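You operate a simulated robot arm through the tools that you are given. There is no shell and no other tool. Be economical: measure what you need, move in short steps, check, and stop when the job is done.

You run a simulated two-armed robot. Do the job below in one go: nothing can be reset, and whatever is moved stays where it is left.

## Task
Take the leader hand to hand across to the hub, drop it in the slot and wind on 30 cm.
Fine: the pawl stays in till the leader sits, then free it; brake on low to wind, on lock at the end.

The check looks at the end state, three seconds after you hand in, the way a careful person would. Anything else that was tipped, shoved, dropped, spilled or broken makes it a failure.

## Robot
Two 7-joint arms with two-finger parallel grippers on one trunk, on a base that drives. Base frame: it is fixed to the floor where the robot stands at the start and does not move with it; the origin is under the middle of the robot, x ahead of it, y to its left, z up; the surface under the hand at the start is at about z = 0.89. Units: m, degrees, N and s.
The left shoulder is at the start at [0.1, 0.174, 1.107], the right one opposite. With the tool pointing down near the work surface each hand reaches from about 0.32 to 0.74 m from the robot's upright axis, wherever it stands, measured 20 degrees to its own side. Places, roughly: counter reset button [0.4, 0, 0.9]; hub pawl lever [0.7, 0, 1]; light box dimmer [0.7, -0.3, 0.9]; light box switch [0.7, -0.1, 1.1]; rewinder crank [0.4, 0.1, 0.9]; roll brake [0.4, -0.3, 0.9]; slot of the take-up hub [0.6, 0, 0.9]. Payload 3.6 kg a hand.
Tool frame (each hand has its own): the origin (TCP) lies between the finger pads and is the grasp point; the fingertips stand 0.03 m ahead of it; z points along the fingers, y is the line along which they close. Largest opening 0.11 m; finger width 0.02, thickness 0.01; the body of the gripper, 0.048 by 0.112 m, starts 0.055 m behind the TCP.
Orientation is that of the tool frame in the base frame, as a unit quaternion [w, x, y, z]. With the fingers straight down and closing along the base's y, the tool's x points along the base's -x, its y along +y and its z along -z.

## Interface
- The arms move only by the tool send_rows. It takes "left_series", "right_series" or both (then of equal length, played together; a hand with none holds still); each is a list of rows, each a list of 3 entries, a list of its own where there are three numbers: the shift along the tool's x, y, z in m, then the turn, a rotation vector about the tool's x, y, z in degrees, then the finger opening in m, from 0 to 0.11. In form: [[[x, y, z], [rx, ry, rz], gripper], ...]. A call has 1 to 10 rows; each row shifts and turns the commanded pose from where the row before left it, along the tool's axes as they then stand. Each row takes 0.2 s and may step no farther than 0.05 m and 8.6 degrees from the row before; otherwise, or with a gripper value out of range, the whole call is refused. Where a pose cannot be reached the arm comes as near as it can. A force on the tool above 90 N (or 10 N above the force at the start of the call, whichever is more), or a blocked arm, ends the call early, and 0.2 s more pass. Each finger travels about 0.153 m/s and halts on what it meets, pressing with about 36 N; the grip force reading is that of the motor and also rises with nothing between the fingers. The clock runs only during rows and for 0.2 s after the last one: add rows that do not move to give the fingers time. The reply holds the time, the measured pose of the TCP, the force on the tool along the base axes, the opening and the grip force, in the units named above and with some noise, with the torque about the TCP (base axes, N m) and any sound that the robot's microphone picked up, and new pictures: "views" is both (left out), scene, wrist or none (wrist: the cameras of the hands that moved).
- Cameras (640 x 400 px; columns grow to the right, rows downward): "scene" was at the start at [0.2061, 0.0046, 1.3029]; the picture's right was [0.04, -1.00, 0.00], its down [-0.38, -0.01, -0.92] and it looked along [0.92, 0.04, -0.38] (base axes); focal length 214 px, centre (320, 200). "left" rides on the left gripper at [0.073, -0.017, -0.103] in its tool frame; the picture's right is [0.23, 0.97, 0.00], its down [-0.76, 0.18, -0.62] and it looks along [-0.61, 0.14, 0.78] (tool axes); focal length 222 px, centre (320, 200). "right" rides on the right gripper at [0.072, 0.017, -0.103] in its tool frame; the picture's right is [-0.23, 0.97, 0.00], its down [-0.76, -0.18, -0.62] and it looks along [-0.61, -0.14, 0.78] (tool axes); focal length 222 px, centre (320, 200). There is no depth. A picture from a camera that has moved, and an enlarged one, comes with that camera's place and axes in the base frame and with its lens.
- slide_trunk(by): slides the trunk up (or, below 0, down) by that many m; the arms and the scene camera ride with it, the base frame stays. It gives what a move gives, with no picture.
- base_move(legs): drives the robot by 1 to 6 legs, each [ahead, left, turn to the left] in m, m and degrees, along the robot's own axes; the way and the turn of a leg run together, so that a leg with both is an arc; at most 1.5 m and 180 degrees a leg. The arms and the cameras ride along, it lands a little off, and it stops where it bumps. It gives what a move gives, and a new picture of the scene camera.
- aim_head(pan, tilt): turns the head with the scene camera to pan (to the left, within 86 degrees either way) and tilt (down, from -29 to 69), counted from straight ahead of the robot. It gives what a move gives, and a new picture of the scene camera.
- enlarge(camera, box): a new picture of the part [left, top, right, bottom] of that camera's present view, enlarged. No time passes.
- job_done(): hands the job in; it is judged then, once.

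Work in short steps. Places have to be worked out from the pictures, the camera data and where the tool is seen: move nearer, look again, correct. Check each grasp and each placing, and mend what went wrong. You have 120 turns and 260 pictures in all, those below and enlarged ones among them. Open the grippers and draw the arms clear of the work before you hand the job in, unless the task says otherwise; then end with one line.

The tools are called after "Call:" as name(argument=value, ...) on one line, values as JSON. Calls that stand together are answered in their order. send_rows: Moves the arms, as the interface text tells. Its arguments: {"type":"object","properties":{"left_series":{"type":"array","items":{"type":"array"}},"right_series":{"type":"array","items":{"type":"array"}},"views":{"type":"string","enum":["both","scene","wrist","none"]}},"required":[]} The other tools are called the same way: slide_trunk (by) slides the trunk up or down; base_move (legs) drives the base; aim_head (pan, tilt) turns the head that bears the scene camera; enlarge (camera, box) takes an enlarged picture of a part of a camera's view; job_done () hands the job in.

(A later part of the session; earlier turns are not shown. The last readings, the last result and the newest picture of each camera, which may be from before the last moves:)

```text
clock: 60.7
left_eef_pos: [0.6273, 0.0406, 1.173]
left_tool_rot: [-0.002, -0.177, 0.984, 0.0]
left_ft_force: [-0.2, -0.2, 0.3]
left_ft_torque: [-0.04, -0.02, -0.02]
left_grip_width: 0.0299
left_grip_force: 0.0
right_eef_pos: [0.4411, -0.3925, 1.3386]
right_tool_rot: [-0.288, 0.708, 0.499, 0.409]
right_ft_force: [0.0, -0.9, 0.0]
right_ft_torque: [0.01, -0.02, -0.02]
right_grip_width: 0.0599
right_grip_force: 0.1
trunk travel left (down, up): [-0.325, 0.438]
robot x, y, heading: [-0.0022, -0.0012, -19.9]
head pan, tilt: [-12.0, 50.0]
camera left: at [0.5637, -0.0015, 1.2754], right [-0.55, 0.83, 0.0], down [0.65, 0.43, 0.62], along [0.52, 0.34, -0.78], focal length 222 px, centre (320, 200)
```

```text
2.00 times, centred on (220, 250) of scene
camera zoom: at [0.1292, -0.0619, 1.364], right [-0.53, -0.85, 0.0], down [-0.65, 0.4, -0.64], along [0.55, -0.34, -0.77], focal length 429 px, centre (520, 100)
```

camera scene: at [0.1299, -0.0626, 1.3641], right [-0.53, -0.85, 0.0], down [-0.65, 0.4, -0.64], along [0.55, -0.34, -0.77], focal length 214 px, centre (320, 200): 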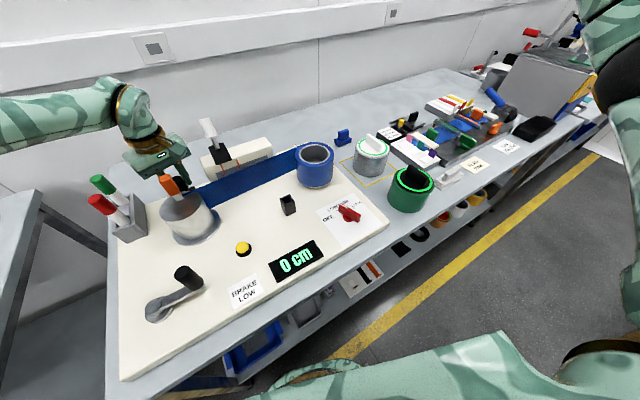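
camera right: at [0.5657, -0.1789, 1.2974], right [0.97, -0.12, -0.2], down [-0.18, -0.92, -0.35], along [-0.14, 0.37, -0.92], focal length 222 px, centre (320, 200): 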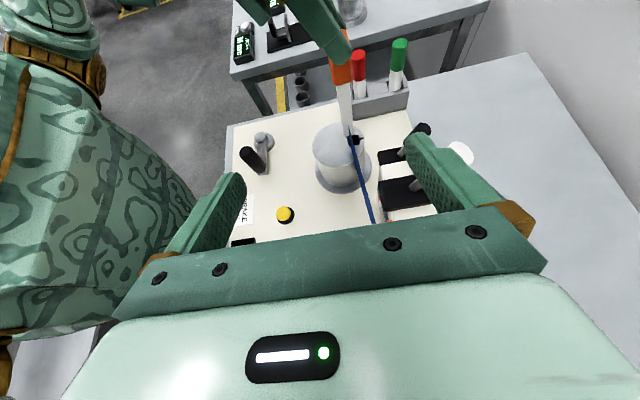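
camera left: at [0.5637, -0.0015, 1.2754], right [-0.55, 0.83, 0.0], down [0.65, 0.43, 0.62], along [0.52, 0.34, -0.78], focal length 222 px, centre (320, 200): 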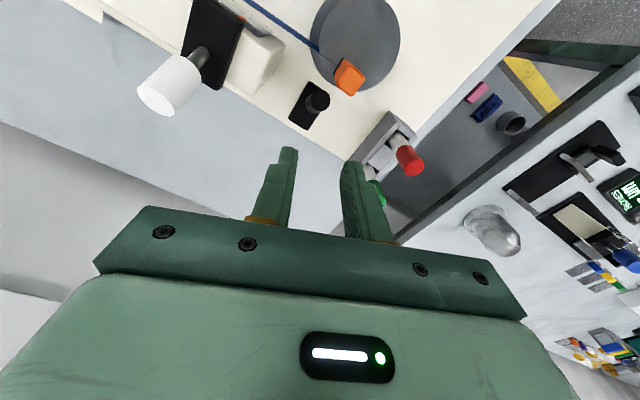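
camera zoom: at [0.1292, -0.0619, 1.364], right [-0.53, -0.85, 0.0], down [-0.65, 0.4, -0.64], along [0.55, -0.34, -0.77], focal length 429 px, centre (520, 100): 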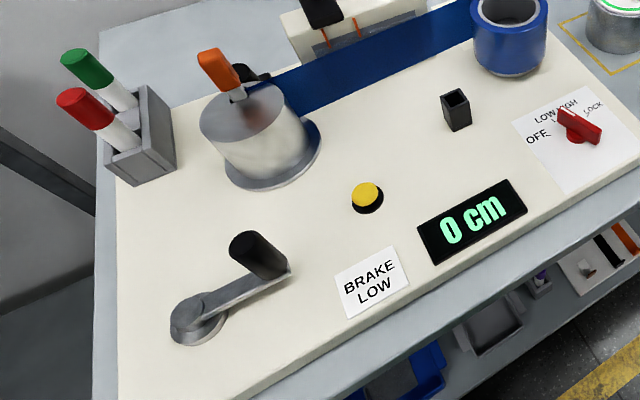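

Lever is now leaning to the hub: pawl freed. Crank: pivot ≈[0.392,0.146], handle ≈[0.382,0.069], top ≈0.99. I move the left hand over the handle.

Call:
send_rows(left_series=[[[0.0368, 0.0183, -0.003], [0, 0, 0], 0.05], [[0.0368, 0.0183, -0.003], [0, 0, 0], 0.05], [[0.0368, 0.0183, 0], [0, 0, 0], 0.05], [[0.0368, 0.0183, 0], [0, 0, 0], 0.05], [[0.0368, 0.0183, 0], [0, 0, 0], 0.05], [[0.0368, 0.0183, 0], [0, 0, 0], 0.05], [[0, 0, 0], [0, 0, 7], 0.05], [[0, 0, 0], [0, 0, 7], 0.05], [[0, 0, 0], [0, 0, 6.5], 0.05]], views="none")

Call:
slide_trunk(by=-0.08)

Call:
aim_head(pan=20, tilt=50)

Call:
enlarge(camera="left", box=[200, 0, 440, 220])

```text
clock: 62.7
left_eef_pos: [0.3847, 0.0645, 1.1807]
left_tool_rot: [0.0, 0.0, 1.0, -0.001]
left_ft_force: [0.5, -0.2, 0.7]
left_ft_torque: [0.01, -0.02, 0.04]
left_grip_width: 0.05
left_grip_force: 0.1
right_eef_pos: [0.4418, -0.3949, 1.3379]
right_tool_rot: [-0.289, 0.708, 0.498, 0.409]
right_ft_force: [-0.3, -0.2, 0.1]
right_ft_torque: [-0.01, 0.07, -0.03]
right_grip_width: 0.0602
right_grip_force: 0.0
trunk travel left (down, up): [-0.325, 0.438]
robot x, y, heading: [-0.0009, 0.0008, -19.5]
head pan, tilt: [-12.0, 50.0]
```

```text
clock: 63.9
left_eef_pos: [0.3824, 0.0643, 1.1027]
left_tool_rot: [0.0, 0.0, 1.0, -0.001]
left_ft_force: [0.2, 0.3, -0.5]
left_ft_torque: [0.0, 0.02, -0.02]
left_grip_width: 0.0501
left_grip_force: 0.0
right_eef_pos: [0.442, -0.3936, 1.2586]
right_tool_rot: [-0.288, 0.708, 0.499, 0.409]
right_ft_force: [-0.2, 0.7, -0.1]
right_ft_torque: [-0.03, -0.01, -0.05]
right_grip_width: 0.0602
right_grip_force: 0.1
trunk travel left (down, up): [-0.245, 0.518]
robot x, y, heading: [-0.0013, -0.0002, -19.7]
head pan, tilt: [-12.0, 50.0]
```

```text
clock: 64.9
left_eef_pos: [0.383, 0.0644, 1.1004]
left_tool_rot: [-0.001, -0.001, 1.0, -0.002]
left_ft_force: [0.8, 0.6, 0.7]
left_ft_torque: [0.01, -0.03, 0.0]
left_grip_width: 0.0501
left_grip_force: 0.1
right_eef_pos: [0.4425, -0.3936, 1.2588]
right_tool_rot: [-0.289, 0.708, 0.498, 0.408]
right_ft_force: [0.0, -0.2, 0.6]
right_ft_torque: [0.04, -0.03, 0.03]
right_grip_width: 0.0599
right_grip_force: 0.0
trunk travel left (down, up): [-0.245, 0.518]
robot x, y, heading: [0.0002, 0.0002, -19.7]
head pan, tilt: [20.0, 50.0]
camera scene: at [0.1744, -0.0336, 1.2819], right [0.0, -1.0, 0.0], down [-0.77, 0.0, -0.64], along [0.64, 0.0, -0.77], focal length 214 px, centre (320, 200)
```

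scene: 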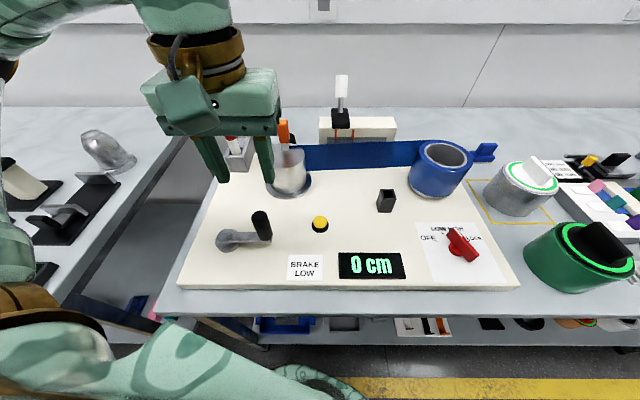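

```text
1.82 times, centred on (320, 110) of left
camera zoom: at [0.3103, 0.0481, 1.2035], right [-0.23, 0.97, 0.0], down [0.76, 0.18, 0.62], along [0.61, 0.14, -0.78], focal length 404 px, centre (320, 364)
```

zoom: 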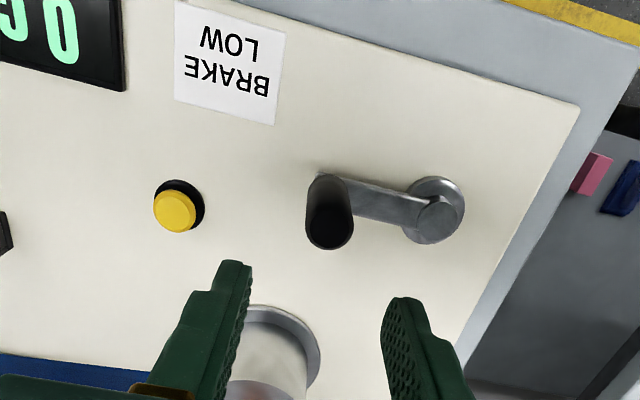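

Handle at [0.386,0.069], pivot [0.390,0.147], radius ≈0.078. I descend on the handle and grip it.

Call:
send_rows(left_series=[[[-0.003, 0.005, 0.03], [0, 0, 0], 0.05], [[0, 0, 0.035], [0, 0, 0], 0.05], [[0, 0, 0.035], [0, 0, 0], 0.05], [[0, 0, 0.033], [0, 0, 0], 0.05]], views="wrist")

```text
clock: 65.9
left_eef_pos: [0.3859, 0.0696, 0.9673]
left_tool_rot: [-0.001, 0.001, 1.0, 0.0]
left_ft_force: [-0.1, 0.0, -0.3]
left_ft_torque: [0.0, 0.0, 0.02]
left_grip_width: 0.05
left_grip_force: 0.1
right_eef_pos: [0.4431, -0.3949, 1.2589]
right_tool_rot: [-0.288, 0.709, 0.498, 0.408]
right_ft_force: [-0.3, -0.8, 0.4]
right_ft_torque: [0.03, -0.02, -0.01]
right_grip_width: 0.0598
right_grip_force: 0.1
trunk travel left (down, up): [-0.245, 0.518]
robot x, y, heading: [0.0015, 0.0009, -19.6]
head pan, tilt: [20.0, 50.0]
camera left: at [0.3122, 0.0533, 1.0694], right [-0.23, 0.97, 0.0], down [0.76, 0.18, 0.62], along [0.61, 0.14, -0.78], focal length 222 px, centre (320, 200)
```

left: 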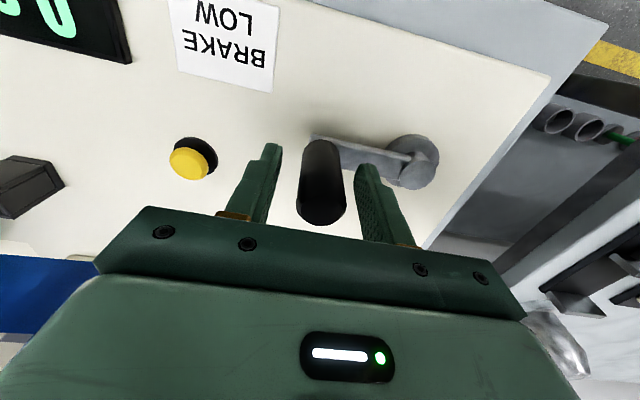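

Handle centred. Close and try a small counter-clockwise turn (24°), which should pull film in at the far side; check the counter.

Call:
send_rows(left_series=[[[0, 0, 0], [0, 0, 0], 0.02], [[0, 0, 0], [0, 0, 0], 0.0], [[0, 0, 0], [0, 0, 0], 0.0], [[-0.0163, 0.0009, 0], [0, 0, 0], 0.0], [[-0.0158, 0.0042, 0], [0, 0, 0], 0.0]], views="scene")

Call:
enlarge(camera="scene", box=[200, 130, 420, 290])

```text
clock: 67.1
left_eef_pos: [0.4159, 0.0777, 0.9669]
left_tool_rot: [-0.001, -0.001, 1.0, 0.0]
left_ft_force: [-8.2, 19.1, -3.2]
left_ft_torque: [0.2, -0.5, 0.06]
left_grip_width: 0.0274
left_grip_force: 44.6
right_eef_pos: [0.4411, -0.3905, 1.2592]
right_tool_rot: [-0.288, 0.708, 0.499, 0.409]
right_ft_force: [0.6, -0.1, 0.1]
right_ft_torque: [0.01, 0.01, -0.02]
right_grip_width: 0.06
right_grip_force: 0.1
trunk travel left (down, up): [-0.245, 0.518]
robot x, y, heading: [0.0007, -0.0052, -19.5]
head pan, tilt: [20.0, 50.0]
camera scene: at [0.1732, -0.0306, 1.2821], right [0.01, -1.0, 0.0], down [-0.77, -0.01, -0.64], along [0.64, 0.0, -0.77], focal length 214 px, centre (320, 200)
```

scene: 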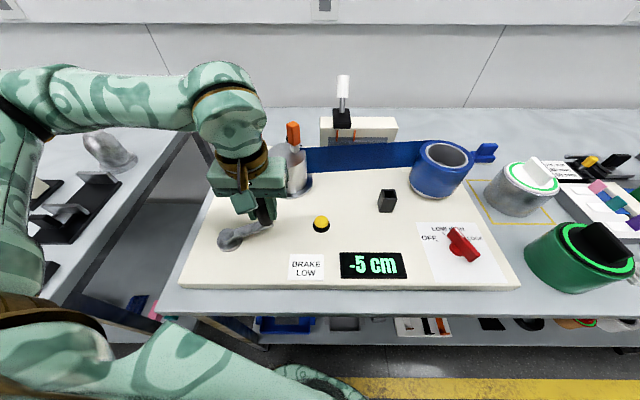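

```text
2.50 times, centred on (310, 210) of scene
camera zoom: at [0.1732, -0.0306, 1.2821], right [0.01, -1.0, 0.0], down [-0.77, -0.01, -0.64], along [0.64, 0.0, -0.77], focal length 536 px, centre (345, 175)
```

zoom: 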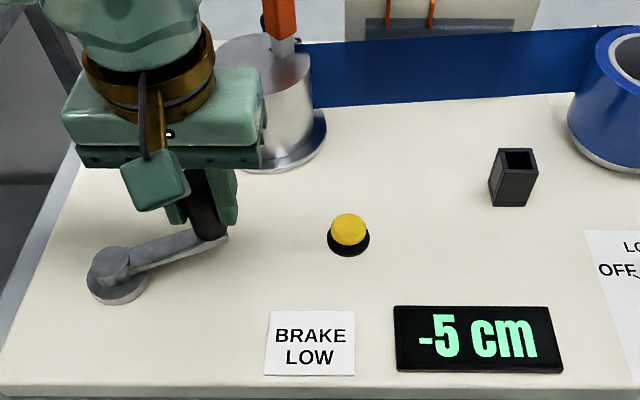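

Counter went to −5 cm: wrong way. I turn clockwise instead, back through the start first, and read again.

Call:
send_rows(left_series=[[[0.017, -0.0033, 0], [0, 0, 0], 0.0], [[0.0158, -0.0014, 0], [0, 0, 0], 0.0], [[0.0158, 0.0019, 0], [0, 0, 0], 0.0]], views="scene")

```text
clock: 67.9
left_eef_pos: [0.3751, 0.0709, 0.9674]
left_tool_rot: [-0.002, 0.0, 1.0, -0.001]
left_ft_force: [2.3, 12.1, -26.9]
left_ft_torque: [0.08, -0.87, 0.06]
left_grip_width: 0.0277
left_grip_force: 45.3
left hand out of reach, approached as far as the arm can: row 3
right_eef_pos: [0.4443, -0.3917, 1.2574]
right_tool_rot: [-0.288, 0.709, 0.498, 0.408]
right_ft_force: [-0.4, -1.0, -0.5]
right_ft_torque: [-0.01, 0.02, 0.01]
right_grip_width: 0.0599
right_grip_force: 0.0
trunk travel left (down, up): [-0.245, 0.518]
robot x, y, heading: [0.0005, -0.0002, -19.8]
head pan, tilt: [20.0, 50.0]
camera scene: at [0.1766, -0.0318, 1.2812], right [0.01, -1.0, 0.0], down [-0.77, -0.01, -0.64], along [0.64, 0.0, -0.77], focal length 214 px, centre (320, 200)
```

scene: 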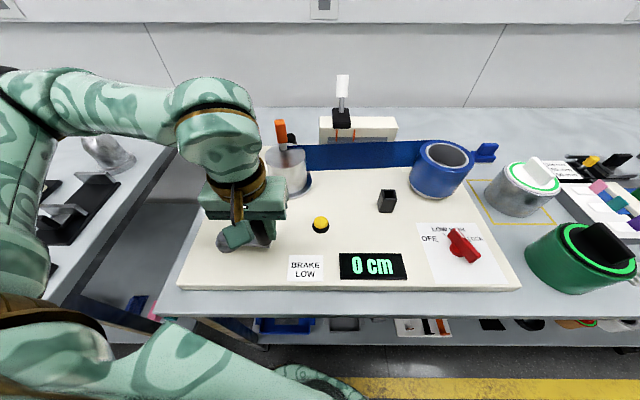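

The counter reads 0 again, but the hand is too close to the body to continue. I release, rise, and reposition the base (turn back, 0.13 m back).

Call:
send_rows(left_series=[[[0, 0, 0], [0, 0, 0], 0.04], [[0, 0, 0], [0, 0, 0], 0.06], [[0, 0, -0.04], [0, 0, 0], 0.06], [[0, 0, -0.05], [0, 0, 0], 0.06], [[0, 0, -0.05], [0, 0, 0], 0.06], [[0, 0, -0.03], [0, 0, 0], 0.06]], views="none")

Call:
base_move(legs=[[0, 0, 19.7], [-0.13, 0, 0]])

```text
clock: 69.3
left_eef_pos: [0.3753, 0.0706, 1.1404]
left_tool_rot: [-0.001, 0.001, 1.0, -0.001]
left_ft_force: [0.0, 1.1, 0.3]
left_ft_torque: [-0.02, 0.0, 0.0]
left_grip_width: 0.0598
left_grip_force: 0.0
right_eef_pos: [0.4426, -0.3937, 1.2584]
right_tool_rot: [-0.288, 0.708, 0.498, 0.409]
right_ft_force: [-0.6, 0.1, -0.7]
right_ft_torque: [-0.02, -0.01, 0.0]
right_grip_width: 0.0598
right_grip_force: 0.2
trunk travel left (down, up): [-0.245, 0.518]
robot x, y, heading: [0.0009, 0.0023, -19.7]
head pan, tilt: [20.0, 50.0]
```

```text
clock: 71.6
left_eef_pos: [0.1953, 0.193, 1.1402]
left_tool_rot: [0.0, -0.171, 0.985, -0.001]
left_ft_force: [0.3, 0.0, 0.8]
left_ft_torque: [0.02, -0.03, 0.0]
left_grip_width: 0.06
left_grip_force: 0.0
right_eef_pos: [0.4146, -0.2229, 1.2589]
right_tool_rot: [-0.353, 0.613, 0.612, 0.354]
right_ft_force: [0.0, 0.7, -0.6]
right_ft_torque: [-0.04, -0.03, -0.03]
right_grip_width: 0.0602
right_grip_force: 0.0
trunk travel left (down, up): [-0.245, 0.518]
robot x, y, heading: [-0.1301, 0.0007, 0.1]
head pan, tilt: [20.0, 50.0]
camera scene: at [0.0413, 0.0274, 1.2821], right [0.34, -0.94, 0.0], down [-0.72, -0.26, -0.64], along [0.6, 0.22, -0.77], focal length 214 px, centre (320, 200)
```

scene: 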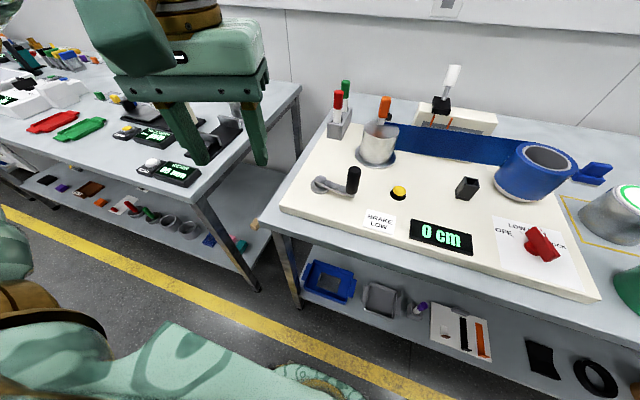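

Call:
enlarge(camera="scene", box=[280, 90, 480, 260])

```text
2.35 times, centred on (380, 175) of scene
camera zoom: at [0.0413, 0.0274, 1.2821], right [0.34, -0.94, 0.0], down [-0.72, -0.26, -0.64], along [0.6, 0.22, -0.77], focal length 505 px, centre (179, 259)
```

zoom: 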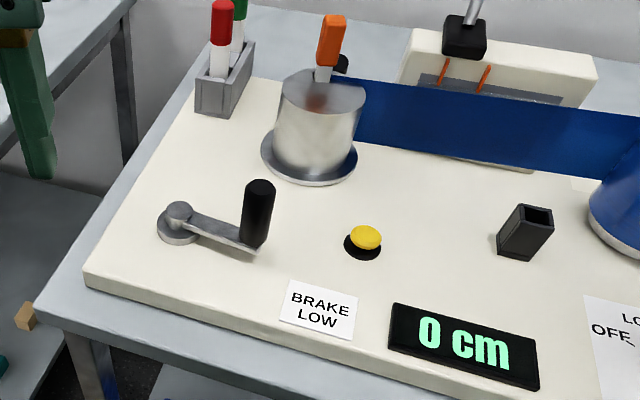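

From this vantage: pivot ≈[0.386,0.147], handle ≈[0.372,0.071], r≈0.0775. I bring the left hand above the handle again.

Call:
send_rows(left_series=[[[-0.0251, -0.0351, 0.0], [0, 0, 0], 0.05], [[-0.0251, -0.0351, 0.0], [0, 0, 0], 0.05], [[-0.0251, -0.0351, 0.0], [0, 0, 0], 0.05], [[-0.0251, -0.0351, 0.015], [0, 0, 0], 0.05], [[-0.0251, -0.0351, 0.02], [0, 0, 0], 0.05], [[0, 0, 0.02], [0, 0, 0], 0.05]], views="wrist")

Call:
enlarge(camera="left", box=[220, 60, 440, 220])

```text
clock: 73.0
left_eef_pos: [0.3744, 0.0705, 1.0833]
left_tool_rot: [0.0, -0.17, 0.985, -0.002]
left_ft_force: [0.0, 1.0, 0.2]
left_ft_torque: [-0.06, -0.01, 0.01]
left_grip_width: 0.0498
left_grip_force: 0.1
right_eef_pos: [0.4169, -0.2227, 1.2579]
right_tool_rot: [-0.353, 0.613, 0.611, 0.354]
right_ft_force: [-0.5, 0.1, 0.9]
right_ft_torque: [0.03, -0.01, 0.01]
right_grip_width: 0.0601
right_grip_force: 0.0
trunk travel left (down, up): [-0.245, 0.518]
robot x, y, heading: [-0.133, 0.002, 0.2]
head pan, tilt: [20.0, 50.0]
camera left: at [0.3106, 0.0308, 1.1855], right [-0.54, 0.84, 0.0], down [0.66, 0.42, 0.62], along [0.52, 0.33, -0.78], focal length 222 px, centre (320, 200)
```

left: 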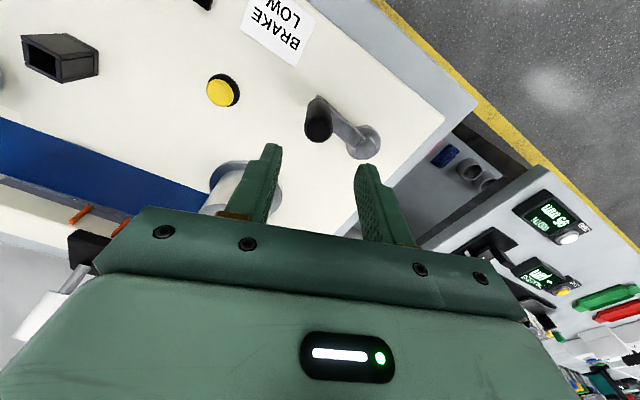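

```text
2.50 times, centred on (330, 140) of left
camera zoom: at [0.3106, 0.0308, 1.1855], right [-0.54, 0.84, 0.0], down [0.66, 0.42, 0.62], along [0.52, 0.33, -0.78], focal length 555 px, centre (295, 350)
```

zoom: 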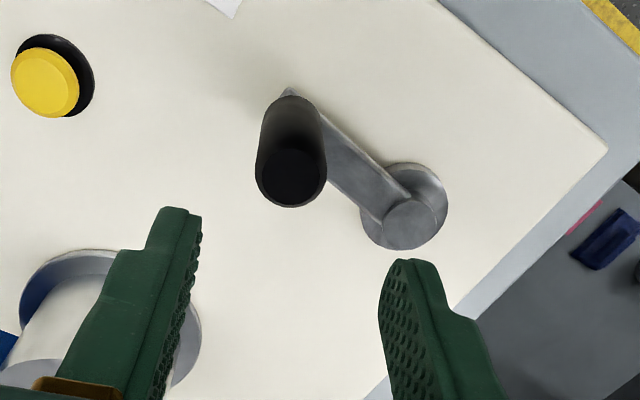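

Handle confirmed at [0.375,0.070], pivot [0.385,0.1475]. Descend and grip.

Call:
send_rows(left_series=[[[0, 0, 0.04], [0, 0, 0], 0.05], [[0, 0, 0.04], [0, 0, 0], 0.05], [[0, 0, 0.037], [0, 0, 0], 0.05], [[0, 0, 0], [0, 0, 0], 0.03], [[0, 0, 0], [0, 0, 0], 0.01], [[0, 0, 0], [0, 0, 0], 0.0]], views="wrist")

```text
clock: 74.4
left_eef_pos: [0.3735, 0.0707, 0.9648]
left_tool_rot: [-0.001, -0.169, 0.986, 0.0]
left_ft_force: [0.5, 1.7, -5.8]
left_ft_torque: [0.2, -0.46, 0.02]
left_grip_width: 0.0276
left_grip_force: 45.0
right_eef_pos: [0.4155, -0.2241, 1.2578]
right_tool_rot: [-0.354, 0.613, 0.611, 0.354]
right_ft_force: [-0.8, 0.0, 0.3]
right_ft_torque: [0.02, -0.02, -0.01]
right_grip_width: 0.0598
right_grip_force: 0.1
trunk travel left (down, up): [-0.245, 0.518]
robot x, y, heading: [-0.133, 0.0022, -0.1]
head pan, tilt: [20.0, 50.0]
camera left: at [0.3096, 0.0299, 1.0675], right [-0.54, 0.84, 0.0], down [0.66, 0.42, 0.62], along [0.52, 0.34, -0.78], focal length 222 px, centre (320, 200)
```

left: 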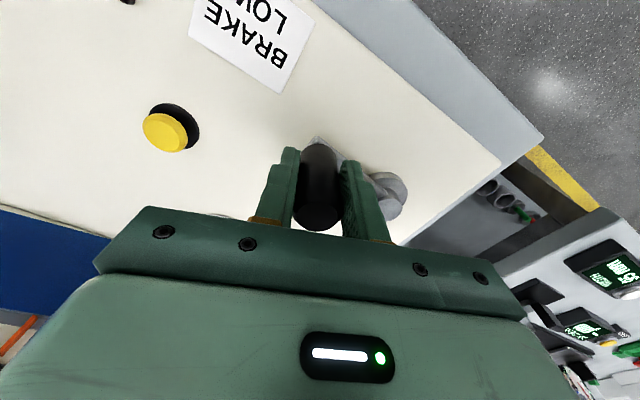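

Gripped. Turn clockwise about 48° (four 12° steps) and read the counter.

Call:
send_rows(left_series=[[[0.0136, 0.009, 0], [0, 0, 0], 0.0], [[0.0114, 0.0116, 0], [0, 0, 0], 0.0], [[0.0088, 0.0137, 0], [0, 0, 0], 0.0], [[0.0057, 0.0152, 0], [0, 0, 0], 0.0]], views="scene")

```text
clock: 75.4
left_eef_pos: [0.3183, 0.1027, 0.9654]
left_tool_rot: [-0.003, -0.169, 0.986, 0.0]
left_ft_force: [-14.1, -8.1, -23.3]
left_ft_torque: [-0.24, -0.68, -0.03]
left_grip_width: 0.0274
left_grip_force: 44.9
right_eef_pos: [0.4148, -0.2232, 1.2581]
right_tool_rot: [-0.354, 0.613, 0.611, 0.354]
right_ft_force: [0.0, -0.5, 0.3]
right_ft_torque: [-0.03, 0.03, -0.01]
right_grip_width: 0.06
right_grip_force: 0.1
trunk travel left (down, up): [-0.245, 0.518]
robot x, y, heading: [-0.1344, -0.0007, -0.1]
head pan, tilt: [20.0, 50.0]
camera scene: at [0.0425, 0.0268, 1.2817], right [0.34, -0.94, 0.0], down [-0.72, -0.26, -0.64], along [0.6, 0.22, -0.77], focal length 214 px, centre (320, 200)
```

scene: 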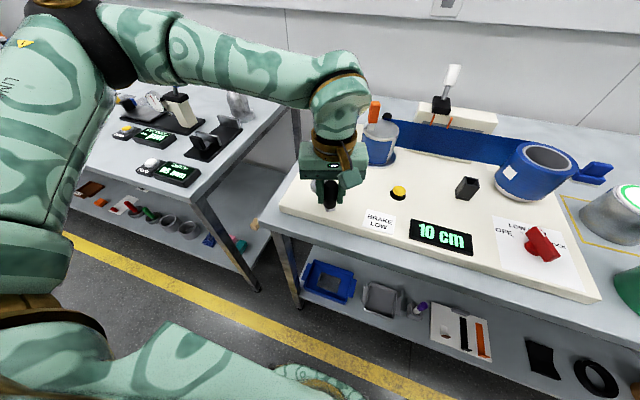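

10 cm after ~48°. Winding well; continue four more steps.

Call:
send_rows(left_series=[[[0.0024, 0.0161, 0], [0, 0, 0], 0.0], [[-0.0009, 0.0163, 0], [0, 0, 0], 0.0], [[-0.0043, 0.0156, 0], [0, 0, 0], 0.0], [[-0.0075, 0.0144, 0], [0, 0, 0], 0.0]], views="scene")

Call:
enlarge(camera="scene", box=[280, 90, 480, 260])

```text
clock: 76.4
left_eef_pos: [0.3064, 0.169, 0.9668]
left_tool_rot: [-0.002, -0.172, 0.985, -0.001]
left_ft_force: [-24.7, 7.7, -29.3]
left_ft_torque: [-0.3, 0.37, 0.08]
left_grip_width: 0.0276
left_grip_force: 44.8
right_eef_pos: [0.4159, -0.2202, 1.26]
right_tool_rot: [-0.353, 0.613, 0.612, 0.354]
right_ft_force: [-0.2, -0.1, 1.1]
right_ft_torque: [-0.01, -0.02, 0.0]
right_grip_width: 0.0602
right_grip_force: 0.0
trunk travel left (down, up): [-0.245, 0.518]
robot x, y, heading: [-0.1313, -0.0018, -0.1]
head pan, tilt: [20.0, 50.0]
camera scene: at [0.0417, 0.0299, 1.2819], right [0.34, -0.94, 0.0], down [-0.72, -0.26, -0.64], along [0.6, 0.22, -0.77], focal length 214 px, centre (320, 200)
```

scene: 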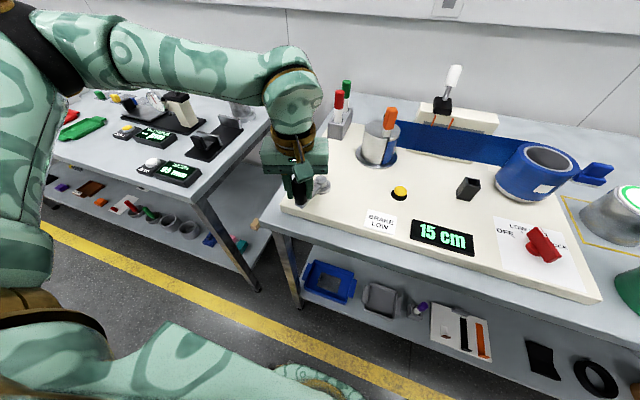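

```text
2.35 times, centred on (380, 175) of scene
camera zoom: at [0.0417, 0.0299, 1.2819], right [0.34, -0.94, 0.0], down [-0.72, -0.26, -0.64], along [0.6, 0.22, -0.77], focal length 505 px, centre (179, 259)
```

zoom: 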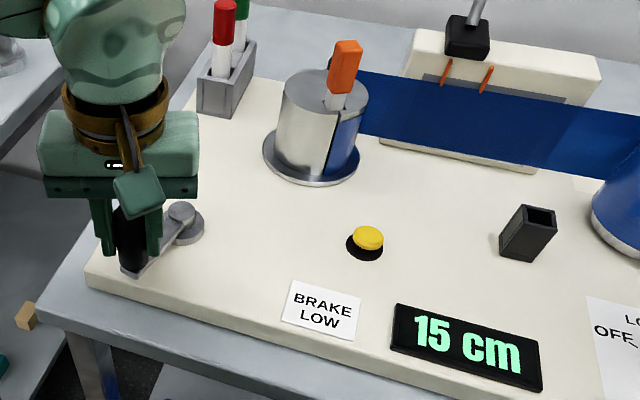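

15 cm. (The counter seems to step coarsely.) Continue three steps and read.

Call:
send_rows(left_series=[[[-0.0104, 0.0127, 0], [0, 0, 0], 0.0], [[-0.0128, 0.0102, 0], [0, 0, 0], 0.0], [[-0.0145, 0.0073, 0], [0, 0, 0], 0.0]], views="scene")

Call:
enlarge(camera="scene", box=[280, 90, 480, 260])

```text
clock: 77.2
left_eef_pos: [0.3336, 0.2112, 0.9665]
left_tool_rot: [-0.001, -0.173, 0.985, -0.002]
left_ft_force: [-16.8, 23.3, -11.7]
left_ft_torque: [-0.11, 1.24, 0.11]
left_grip_width: 0.0274
left_grip_force: 45.1
right_eef_pos: [0.4154, -0.2183, 1.2599]
right_tool_rot: [-0.353, 0.612, 0.614, 0.352]
right_ft_force: [-0.2, 0.0, 0.3]
right_ft_torque: [0.03, -0.02, 0.0]
right_grip_width: 0.0602
right_grip_force: 0.0
trunk travel left (down, up): [-0.245, 0.518]
robot x, y, heading: [-0.133, -0.003, 0.0]
head pan, tilt: [20.0, 50.0]
camera scene: at [0.0415, 0.0315, 1.2822], right [0.34, -0.94, 0.0], down [-0.72, -0.26, -0.64], along [0.6, 0.22, -0.77], focal length 214 px, centre (320, 200)
```

scene: 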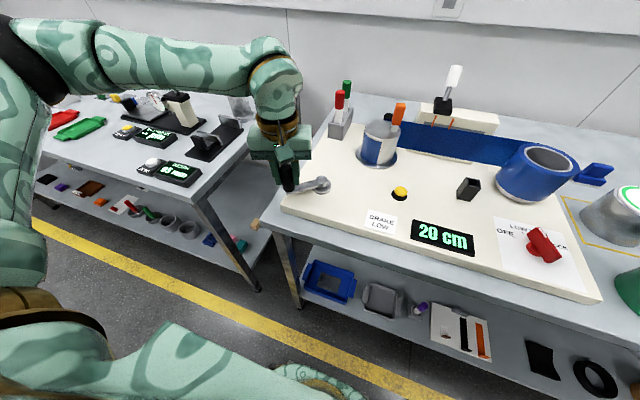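

```text
2.35 times, centred on (380, 175) of scene
camera zoom: at [0.0415, 0.0315, 1.2822], right [0.34, -0.94, 0.0], down [-0.72, -0.26, -0.64], along [0.6, 0.22, -0.77], focal length 505 px, centre (179, 259)
```

zoom: 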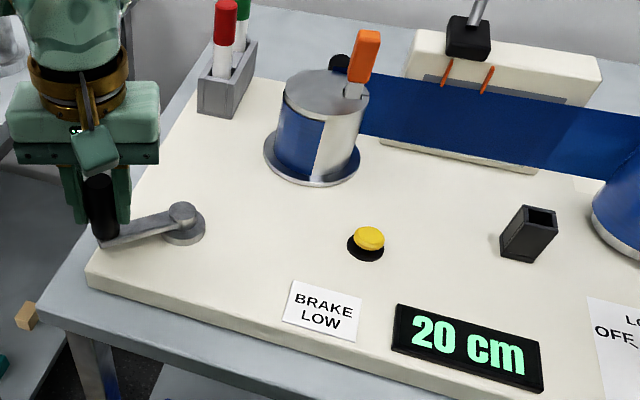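

20 cm. Continue in smaller batches toward 30.

Call:
send_rows(left_series=[[[-0.0157, 0.004, 0], [0, 0, 0], 0.0], [[-0.0163, 0.0008, 0], [0, 0, 0], 0.0], [[-0.016, -0.0027, 0], [0, 0, 0], 0.0]], views="scene")

Call:
enlarge(camera="scene", box=[280, 90, 480, 260])

```text
clock: 78.0
left_eef_pos: [0.3795, 0.2295, 0.9667]
left_tool_rot: [0.001, -0.173, 0.985, -0.003]
left_ft_force: [-1.5, 38.4, 2.6]
left_ft_torque: [0.84, 1.1, 0.19]
left_grip_width: 0.0273
left_grip_force: 45.1
right_eef_pos: [0.4159, -0.2173, 1.259]
right_tool_rot: [-0.353, 0.614, 0.612, 0.352]
right_ft_force: [0.4, 0.2, -0.9]
right_ft_torque: [0.02, -0.03, -0.01]
right_grip_width: 0.0603
right_grip_force: 0.0
trunk travel left (down, up): [-0.245, 0.518]
robot x, y, heading: [-0.1351, -0.0017, -0.1]
head pan, tilt: [20.0, 50.0]
camera scene: at [0.0433, 0.033, 1.2818], right [0.34, -0.94, 0.0], down [-0.72, -0.26, -0.64], along [0.6, 0.22, -0.77], focal length 214 px, centre (320, 200)
```

scene: 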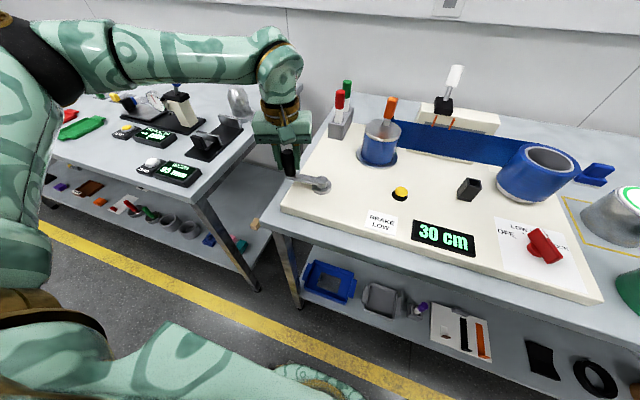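

```text
2.35 times, centred on (380, 175) of scene
camera zoom: at [0.0433, 0.033, 1.2818], right [0.34, -0.94, 0.0], down [-0.72, -0.26, -0.64], along [0.6, 0.22, -0.77], focal length 505 px, centre (179, 259)
```

zoom: 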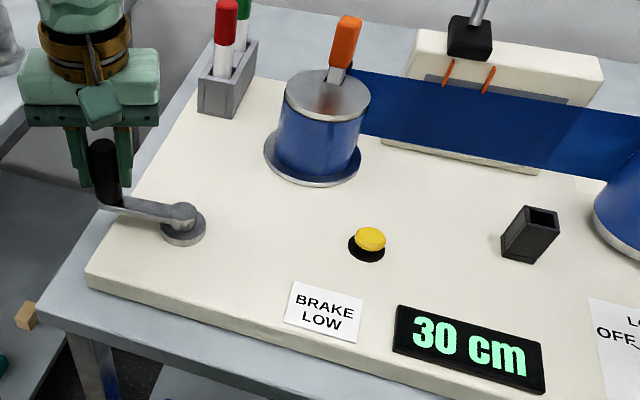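

Counter shows 30 cm, but from the earlier readings it shows 5-cm steps, so I estimate ≈28 cm true. I add 12° more (≈2 cm) to centre it and check.

Call:
send_rows(left_series=[[[-0.0151, -0.0059, 0], [0, 0, 0], 0.0], [[0, 0, 0], [0, 0, 0], 0.0]], views="scene")

Call:
enlarge(camera="scene", box=[280, 90, 480, 260])

```text
clock: 78.6
left_eef_pos: [0.3958, 0.2278, 0.9675]
left_tool_rot: [0.001, -0.17, 0.985, -0.004]
left_ft_force: [6.6, 43.1, 9.3]
left_ft_torque: [0.9, 0.42, 0.21]
left_grip_width: 0.0276
left_grip_force: 45.1
right_eef_pos: [0.4167, -0.2171, 1.2592]
right_tool_rot: [-0.352, 0.614, 0.613, 0.352]
right_ft_force: [0.3, 0.3, 0.7]
right_ft_torque: [-0.01, -0.01, 0.04]
right_grip_width: 0.0597
right_grip_force: 0.0
trunk travel left (down, up): [-0.245, 0.518]
robot x, y, heading: [-0.1336, 0.0036, -0.3]
head pan, tilt: [20.0, 50.0]
camera scene: at [0.0431, 0.0331, 1.2819], right [0.34, -0.94, 0.0], down [-0.72, -0.26, -0.64], along [0.6, 0.22, -0.77], focal length 214 px, centre (320, 200)
```

scene: 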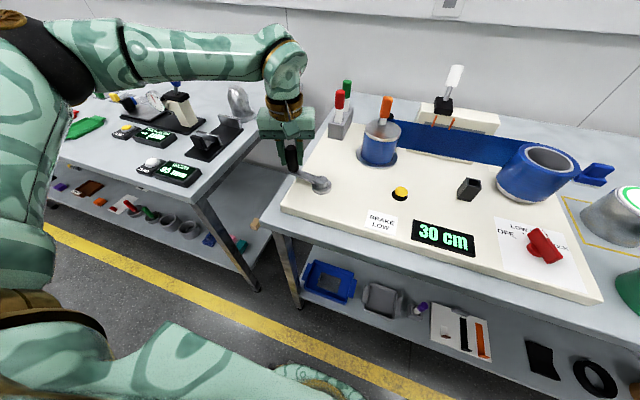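

```text
2.35 times, centred on (380, 175) of scene
camera zoom: at [0.0431, 0.0331, 1.2819], right [0.34, -0.94, 0.0], down [-0.72, -0.26, -0.64], along [0.6, 0.22, -0.77], focal length 505 px, centre (179, 259)
```

zoom: 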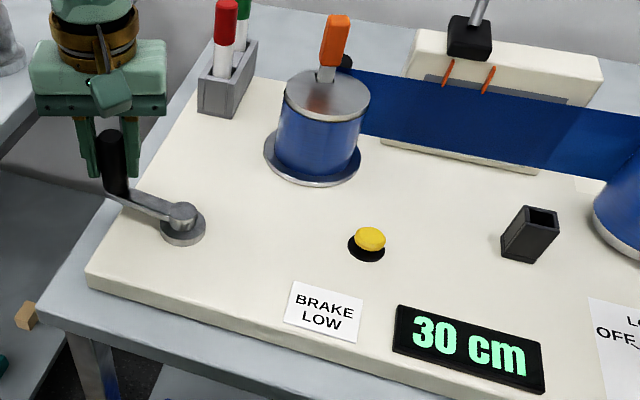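

Counter holds 30 cm and the hub has made about one turn (≈30.1 cm by my calibration). I keep hold of the crank with the left hand (easing its side load) while the right hand gets ready for the brake knob.

Call:
send_rows(left_series=[[[-0.0007, 0.0019, 0], [0, 0, 0], 0.0], [[-0.0007, 0.0019, 0], [0, 0, 0], 0.0], [[0, 0, 0], [0, 0, 0], 0.0], [[0, 0, 0], [0, 0, 0], 0.0], [[0, 0, 0], [0, 0, 0], 0.0], [[0, 0, 0], [0, 0, 0], 0.0], [[0, 0, 0], [0, 0, 0], 0.0], [[0, 0, 0], [0, 0, 0], 0.0], [[0, 0, 0], [0, 0, 0], 0.0], [[0, 0, 0], [0, 0, 0], 0.0]], right_series=[[[0, 0, 0], [0, -8.57, 0], 0.06], [[0, 0, 0], [0, -8.57, 0], 0.06], [[0, 0, 0], [0, -8.57, 0], 0.06], [[0, 0, 0], [0, -8.57, 0], 0.06], [[0, 0, 0], [0, -8.57, 0], 0.06], [[0, 0, 0], [0, -8.57, 0], 0.06], [[0, 0, 0], [0, -8.57, 0], 0.06], [[0, 0, 0], [0, 0, -8.5], 0.06], [[0, 0, 0], [0, 0, -8.5], 0.06], [[0, 0, 0], [0, 0, -8.5], 0.06]], views="none")

Call:
send_rows(right_series=[[[0, 0, 0], [0, 0, -8.5], 0.06], [[0, 0, 0], [0, 0, -8.5], 0.06], [[0, 0, 0], [0, 0, -8.5], 0.06], [[0, 0, 0], [0, 0, -8.5], 0.06], [[0, 0, 0], [0, 0, -8.5], 0.06], [[0, 0, 0], [0, 0, -8.5], 0.06], [[0, 0, 0], [0, 0, -8.5], 0.06], [[0, 0, 0], [0, 0, -8.5], 0.06], [[0, 0, 0], [0, 0, -8.5], 0.06], [[0, 0, 0], [0, 0, -7], 0.06]], views="scene")

```text
clock: 80.8
left_eef_pos: [0.3934, 0.2286, 0.9659]
left_tool_rot: [0.0, -0.17, 0.985, -0.002]
left_ft_force: [2.3, 21.0, 14.2]
left_ft_torque: [0.72, -0.54, 0.1]
left_grip_width: 0.0272
left_grip_force: 44.8
right_eef_pos: [0.4151, -0.2199, 1.2596]
right_tool_rot: [0.0, 0.534, 0.846, -0.001]
right_ft_force: [0.4, -0.6, -1.3]
right_ft_torque: [-0.05, 0.02, -0.02]
right_grip_width: 0.0603
right_grip_force: 0.1
trunk travel left (down, up): [-0.245, 0.518]
robot x, y, heading: [-0.1321, -0.0003, -0.0]
head pan, tilt: [20.0, 50.0]
```

```text
clock: 83.0
left_eef_pos: [0.394, 0.2289, 0.9664]
left_tool_rot: [-0.001, -0.17, 0.985, -0.001]
left_ft_force: [2.7, 19.5, 11.8]
left_ft_torque: [0.6, -0.32, 0.06]
left_grip_width: 0.0275
left_grip_force: 44.6
right_eef_pos: [0.3473, -0.2253, 1.1799]
right_tool_rot: [0.0, 0.02, 1.0, -0.002]
right_ft_force: [0.9, -0.1, -0.1]
right_ft_torque: [0.0, 0.02, -0.01]
right_grip_width: 0.0602
right_grip_force: 0.0
right hand out of reach, approached as far as the arm can: row 5, 6, 7, 8, 9, 10
trunk travel left (down, up): [-0.245, 0.518]
robot x, y, heading: [-0.1346, -0.0018, 0.3]
head pan, tilt: [20.0, 50.0]
camera scene: at [0.0422, 0.0297, 1.282], right [0.34, -0.94, 0.0], down [-0.72, -0.26, -0.64], along [0.6, 0.22, -0.77], focal length 214 px, centre (320, 200)
```

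scene: 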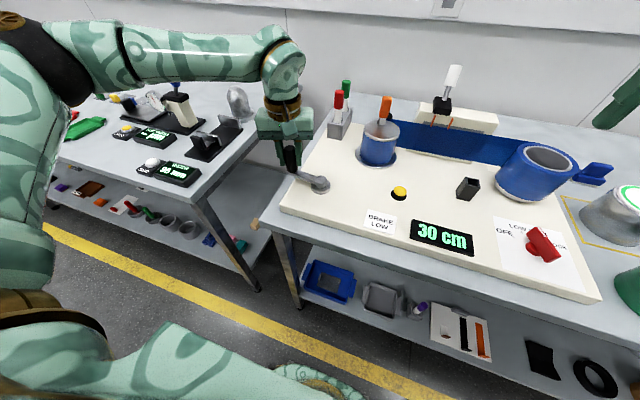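

Right hand is near-square over the panel. I move it above the brake knob and yaw to the LOW bar angle.

Call:
send_rows(right_series=[[[-0.006, -0.019, 0.0325], [0, 0, 0], 0.06], [[-0.006, -0.019, 0.0325], [0, 0, 0], 0.06], [[-0.006, -0.019, 0.0325], [0, 0, 0], 0.06], [[-0.006, -0.019, 0.0325], [0, 0, 0], 0.06], [[0, 0, 0], [0, 0, -7.5], 0.06], [[0, 0, 0], [0, 0, -7.5], 0.06], [[0, 0, 0], [0, 0, -6], 0.06]], views="wrist")

Call:
enlarge(camera="right", box=[240, 60, 400, 200])

```text
clock: 84.6
left_eef_pos: [0.3941, 0.2288, 0.9665]
left_tool_rot: [0.0, -0.17, 0.985, -0.003]
left_ft_force: [2.4, 19.7, 8.8]
left_ft_torque: [0.53, 0.11, 0.06]
left_grip_width: 0.0273
left_grip_force: 45.5
right_eef_pos: [0.3712, -0.3022, 1.0509]
right_tool_rot: [0.0, -0.012, 1.0, -0.001]
right_ft_force: [-0.9, -0.9, 0.5]
right_ft_torque: [0.0, -0.01, -0.01]
right_grip_width: 0.0598
right_grip_force: 0.2
right hand out of reach, approached as far as the arm can: row 5, 6, 7
trunk travel left (down, up): [-0.245, 0.518]
robot x, y, heading: [-0.1349, 0.0011, -0.2]
head pan, tilt: [20.0, 50.0]
camera right: at [0.298, -0.2854, 1.1529], right [0.2, 0.98, 0.0], down [0.77, -0.16, 0.62], along [0.61, -0.13, -0.78], focal length 222 px, centre (320, 200)
```

right: 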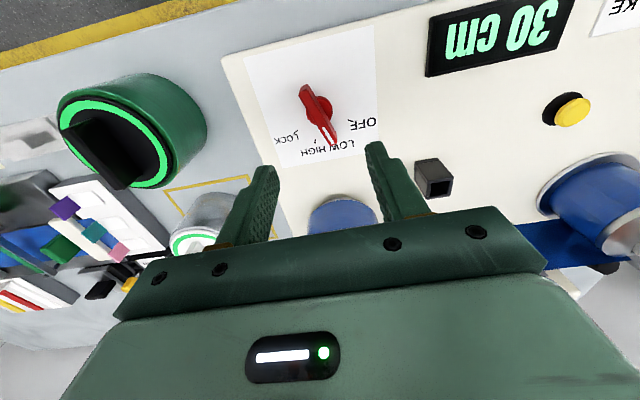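

```text
2.86 times, centred on (320, 130) of right
camera zoom: at [0.298, -0.2854, 1.1529], right [0.2, 0.98, 0.0], down [0.77, -0.16, 0.62], along [0.61, -0.13, -0.78], focal length 635 px, centre (320, 400)
```

zoom: 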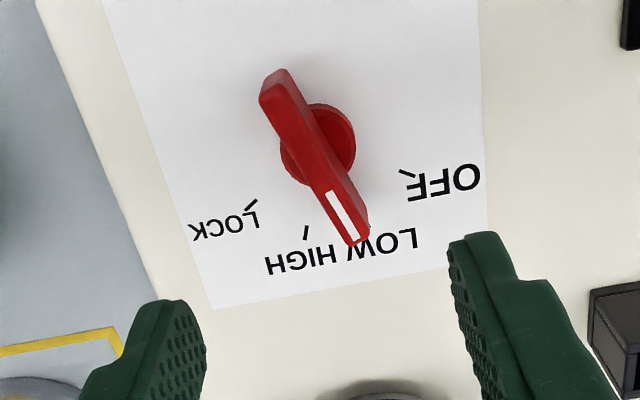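

The wrist is at its yaw limit (~1°), 19° off the bar. That's fine: closing will merely carry the knob along its way toward HIGH, and I then turn on to LOCK. TCP is over the knob centre; descend and close.

Call:
send_rows(right_series=[[[0, 0, 0.03], [0, 0, 0], 0.07], [[0, 0, 0.03], [0, 0, 0], 0.07], [[0, 0, 0.03], [0, 0, 0], 0.07], [[0, 0, 0.02], [0, 0, 0], 0.07], [[0, 0, 0.01], [0, 0, 0], 0.07], [[0, 0, 0], [0, 0, 0], 0.03], [[0, 0, 0], [0, 0, 0], 0.01], [[0, 0, 0], [0, 0, 0], 0.0], [[0, 0, 0], [0, 0, 0], 0.0]], views="wrist")

```text
clock: 86.6
left_eef_pos: [0.3937, 0.2272, 0.9668]
left_tool_rot: [-0.001, -0.171, 0.985, -0.001]
left_ft_force: [4.4, 34.8, 5.1]
left_ft_torque: [0.08, 0.67, 0.18]
left_grip_width: 0.0275
left_grip_force: 45.2
right_eef_pos: [0.3693, -0.3041, 0.9265]
right_tool_rot: [0.0, -0.01, 1.0, -0.001]
right_ft_force: [-6.0, -26.2, 1.7]
right_ft_torque: [0.14, 0.11, -0.12]
right_grip_width: 0.0109
right_grip_force: 45.2
trunk travel left (down, up): [-0.245, 0.518]
robot x, y, heading: [-0.1302, 0.0033, -0.1]
head pan, tilt: [20.0, 50.0]
camera right: at [0.2969, -0.2869, 1.0306], right [0.21, 0.98, 0.0], down [0.77, -0.16, 0.62], along [0.61, -0.13, -0.78], focal length 222 px, centre (320, 200)
```

right: 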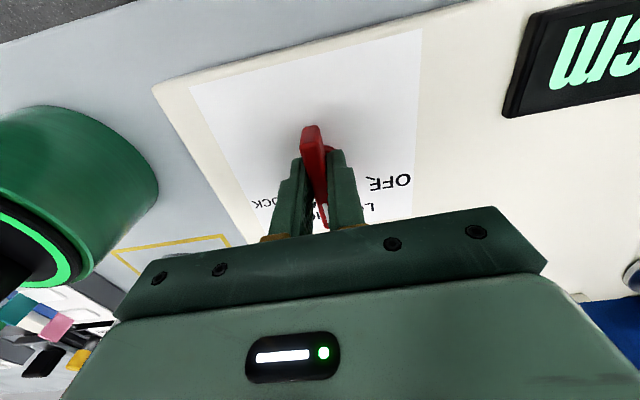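

Bar gripped and aligned. Turn clockwise ~59° to LOCK.

Call:
send_rows(right_series=[[[0, -0.002, 0], [0, 0, 0], 0.0], [[0, 0, 0], [0, 0, 8.4], 0.0], [[0, 0, 0], [0, 0, 8.4], 0.0], [[0, 0, 0], [0, 0, 8.4], 0.0], [[0, 0, 0], [0, 0, 8.4], 0.0], [[0, 0, 0], [0, 0, 8.4], 0.0], [[0, 0, 0], [0, 0, 8.4], 0.0], [[0, 0, 0], [0, 0, 8.4], 0.0]], views="wrist")

```text
clock: 88.4
left_eef_pos: [0.3959, 0.2281, 0.9663]
left_tool_rot: [-0.001, -0.169, 0.986, -0.003]
left_ft_force: [-1.5, -5.7, 16.1]
left_ft_torque: [0.81, -0.89, -0.06]
left_grip_width: 0.0277
left_grip_force: 45.4
right_eef_pos: [0.374, -0.3022, 0.9298]
right_tool_rot: [0.0, 0.48, 0.877, 0.001]
right_ft_force: [10.8, 41.8, -21.4]
right_ft_torque: [0.27, 0.39, 0.08]
right_grip_width: 0.0108
right_grip_force: 44.8
trunk travel left (down, up): [-0.245, 0.518]
robot x, y, heading: [-0.1332, -0.0005, -0.0]
head pan, tilt: [20.0, 50.0]
camera right: at [0.3477, -0.2301, 1.0325], right [0.94, 0.33, 0.0], down [0.26, -0.74, 0.62], along [0.21, -0.59, -0.78], focal length 222 px, centre (320, 200)
```

right: 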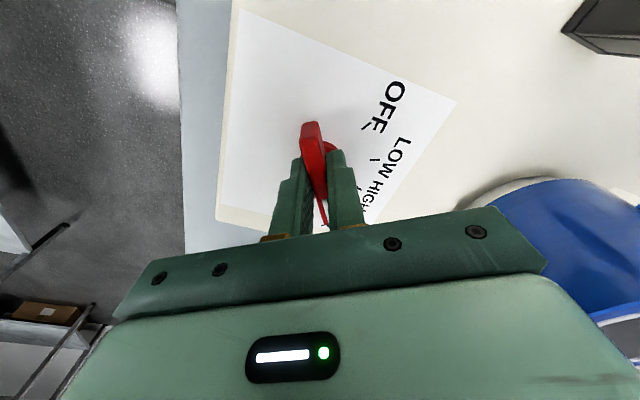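

Hand at −57°, same as the original LOCK position. Open and rise.

Call:
send_rows(right_series=[[[0, 0, 0], [0, 0, 0], 0.04], [[0, 0, 0], [0, 0, 0], 0.06], [[0, 0, -0.04], [0, 0, 0], 0.06], [[0, 0, -0.05], [0, 0, 0], 0.06], [[0, 0, -0.05], [0, 0, 0], 0.06]], views="both")

Call:
enlarge(camera="right", box=[240, 60, 400, 200])

```text
clock: 89.6
left_eef_pos: [0.3941, 0.2287, 0.9666]
left_tool_rot: [-0.001, -0.171, 0.985, -0.001]
left_ft_force: [0.3, 17.3, 4.9]
left_ft_torque: [0.34, -0.66, 0.09]
left_grip_width: 0.0275
left_grip_force: 45.3
right_eef_pos: [0.3704, -0.3024, 1.07]
right_tool_rot: [0.001, 0.481, 0.877, -0.001]
right_ft_force: [0.6, -0.3, 0.4]
right_ft_torque: [-0.01, -0.03, 0.02]
right_grip_width: 0.06
right_grip_force: 0.0
trunk travel left (down, up): [-0.245, 0.518]
robot x, y, heading: [-0.1317, 0.0004, -0.0]
head pan, tilt: [20.0, 50.0]
camera scene: at [0.0425, 0.0295, 1.2819], right [0.34, -0.94, 0.0], down [-0.72, -0.26, -0.64], along [0.6, 0.22, -0.77], focal length 214 px, centre (320, 200)
camera right: at [0.3465, -0.2307, 1.1727], right [0.94, 0.33, 0.0], down [0.26, -0.74, 0.62], along [0.21, -0.59, -0.78], focal length 222 px, centre (320, 200)
```

scene: 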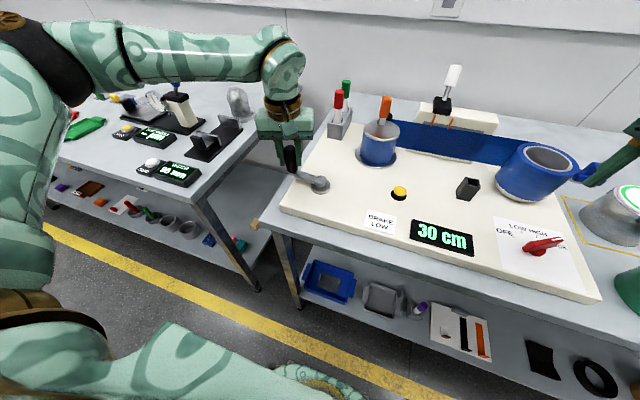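
right: 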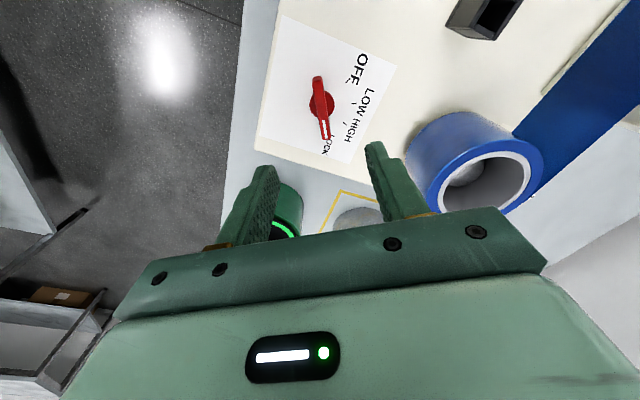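

```text
2.86 times, centred on (320, 130) of right
camera zoom: at [0.3465, -0.2307, 1.1727], right [0.94, 0.33, 0.0], down [0.26, -0.74, 0.62], along [0.21, -0.59, -0.78], focal length 635 px, centre (320, 400)
```

zoom: 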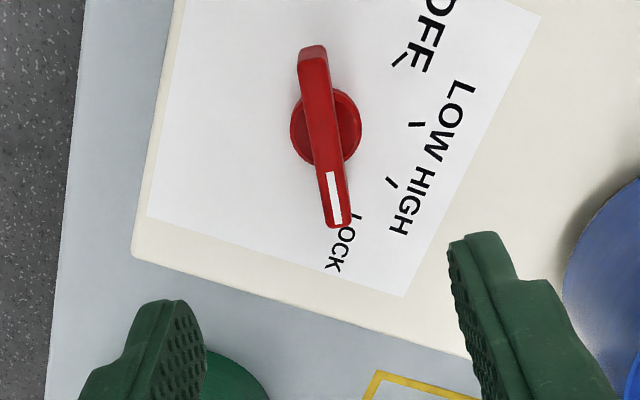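

Brake is at LOCK. Now release the crank with the left hand and rise; right hand also moves clear upward/back.

Call:
send_rows(left_series=[[[0, 0, 0], [0, 0, 0], 0.04], [[0, 0, 0], [0, 0, 0], 0.055], [[0, 0, -0.04], [0, 0, 0], 0.055], [[0, 0, -0.05], [0, 0, 0], 0.055], [[0, 0, -0.05], [0, 0, 0], 0.055], [[0.03, 0, -0.02], [0, 0, 0], 0.055], [[0.03, 0, -0.02], [0, 0, 0], 0.055], [[0.03, 0, 0], [0, 0, 0], 0.055]], right_series=[[[0, 0, -0.01], [0, 0, 0], 0.06], [[0, 0, -0.02], [0, 0, 0], 0.06], [[0, 0, -0.02], [0, 0, 0], 0.06], [[0, 0, -0.02], [0, 0, 0], 0.06], [[0.0, -0.02, 0], [0, 0, 0], 0.06], [[0.0, -0.03, 0], [0, 0, 0], 0.06], [[0.0, -0.03, 0], [0, 0, 0], 0.06], [[0, 0, 0], [0, 0, 0], 0.06]], views="scene")

Call:
enlarge(camera="scene", box=[280, 60, 600, 290])

```text
clock: 91.4
left_eef_pos: [0.3085, 0.1971, 1.1488]
left_tool_rot: [0.0, -0.17, 0.985, -0.001]
left_ft_force: [-1.1, 0.7, 0.2]
left_ft_torque: [-0.05, -0.02, -0.01]
left_grip_width: 0.0547
left_grip_force: 0.1
right_eef_pos: [0.3022, -0.3467, 1.139]
right_tool_rot: [0.0, 0.48, 0.877, 0.001]
right_ft_force: [-0.3, 0.5, -0.2]
right_ft_torque: [0.03, -0.02, -0.01]
right_grip_width: 0.0601
right_grip_force: 0.0
trunk travel left (down, up): [-0.245, 0.518]
robot x, y, heading: [-0.133, -0.0022, -0.1]
head pan, tilt: [20.0, 50.0]
camera scene: at [0.0429, 0.0281, 1.2818], right [0.34, -0.94, 0.0], down [-0.72, -0.26, -0.64], along [0.6, 0.22, -0.77], focal length 214 px, centre (320, 200)
```

scene: 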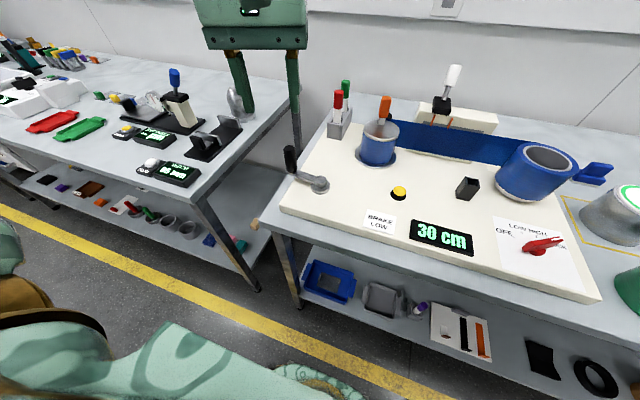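

```text
1.74 times, centred on (440, 175) of scene
camera zoom: at [0.0429, 0.0281, 1.2818], right [0.34, -0.94, 0.0], down [-0.72, -0.26, -0.64], along [0.6, 0.22, -0.77], focal length 373 px, centre (111, 244)
```

zoom: 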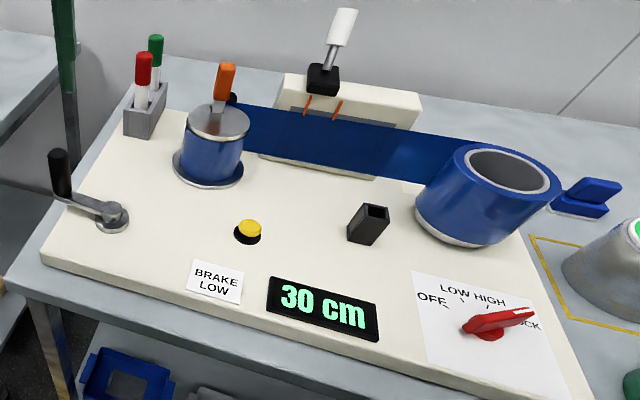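

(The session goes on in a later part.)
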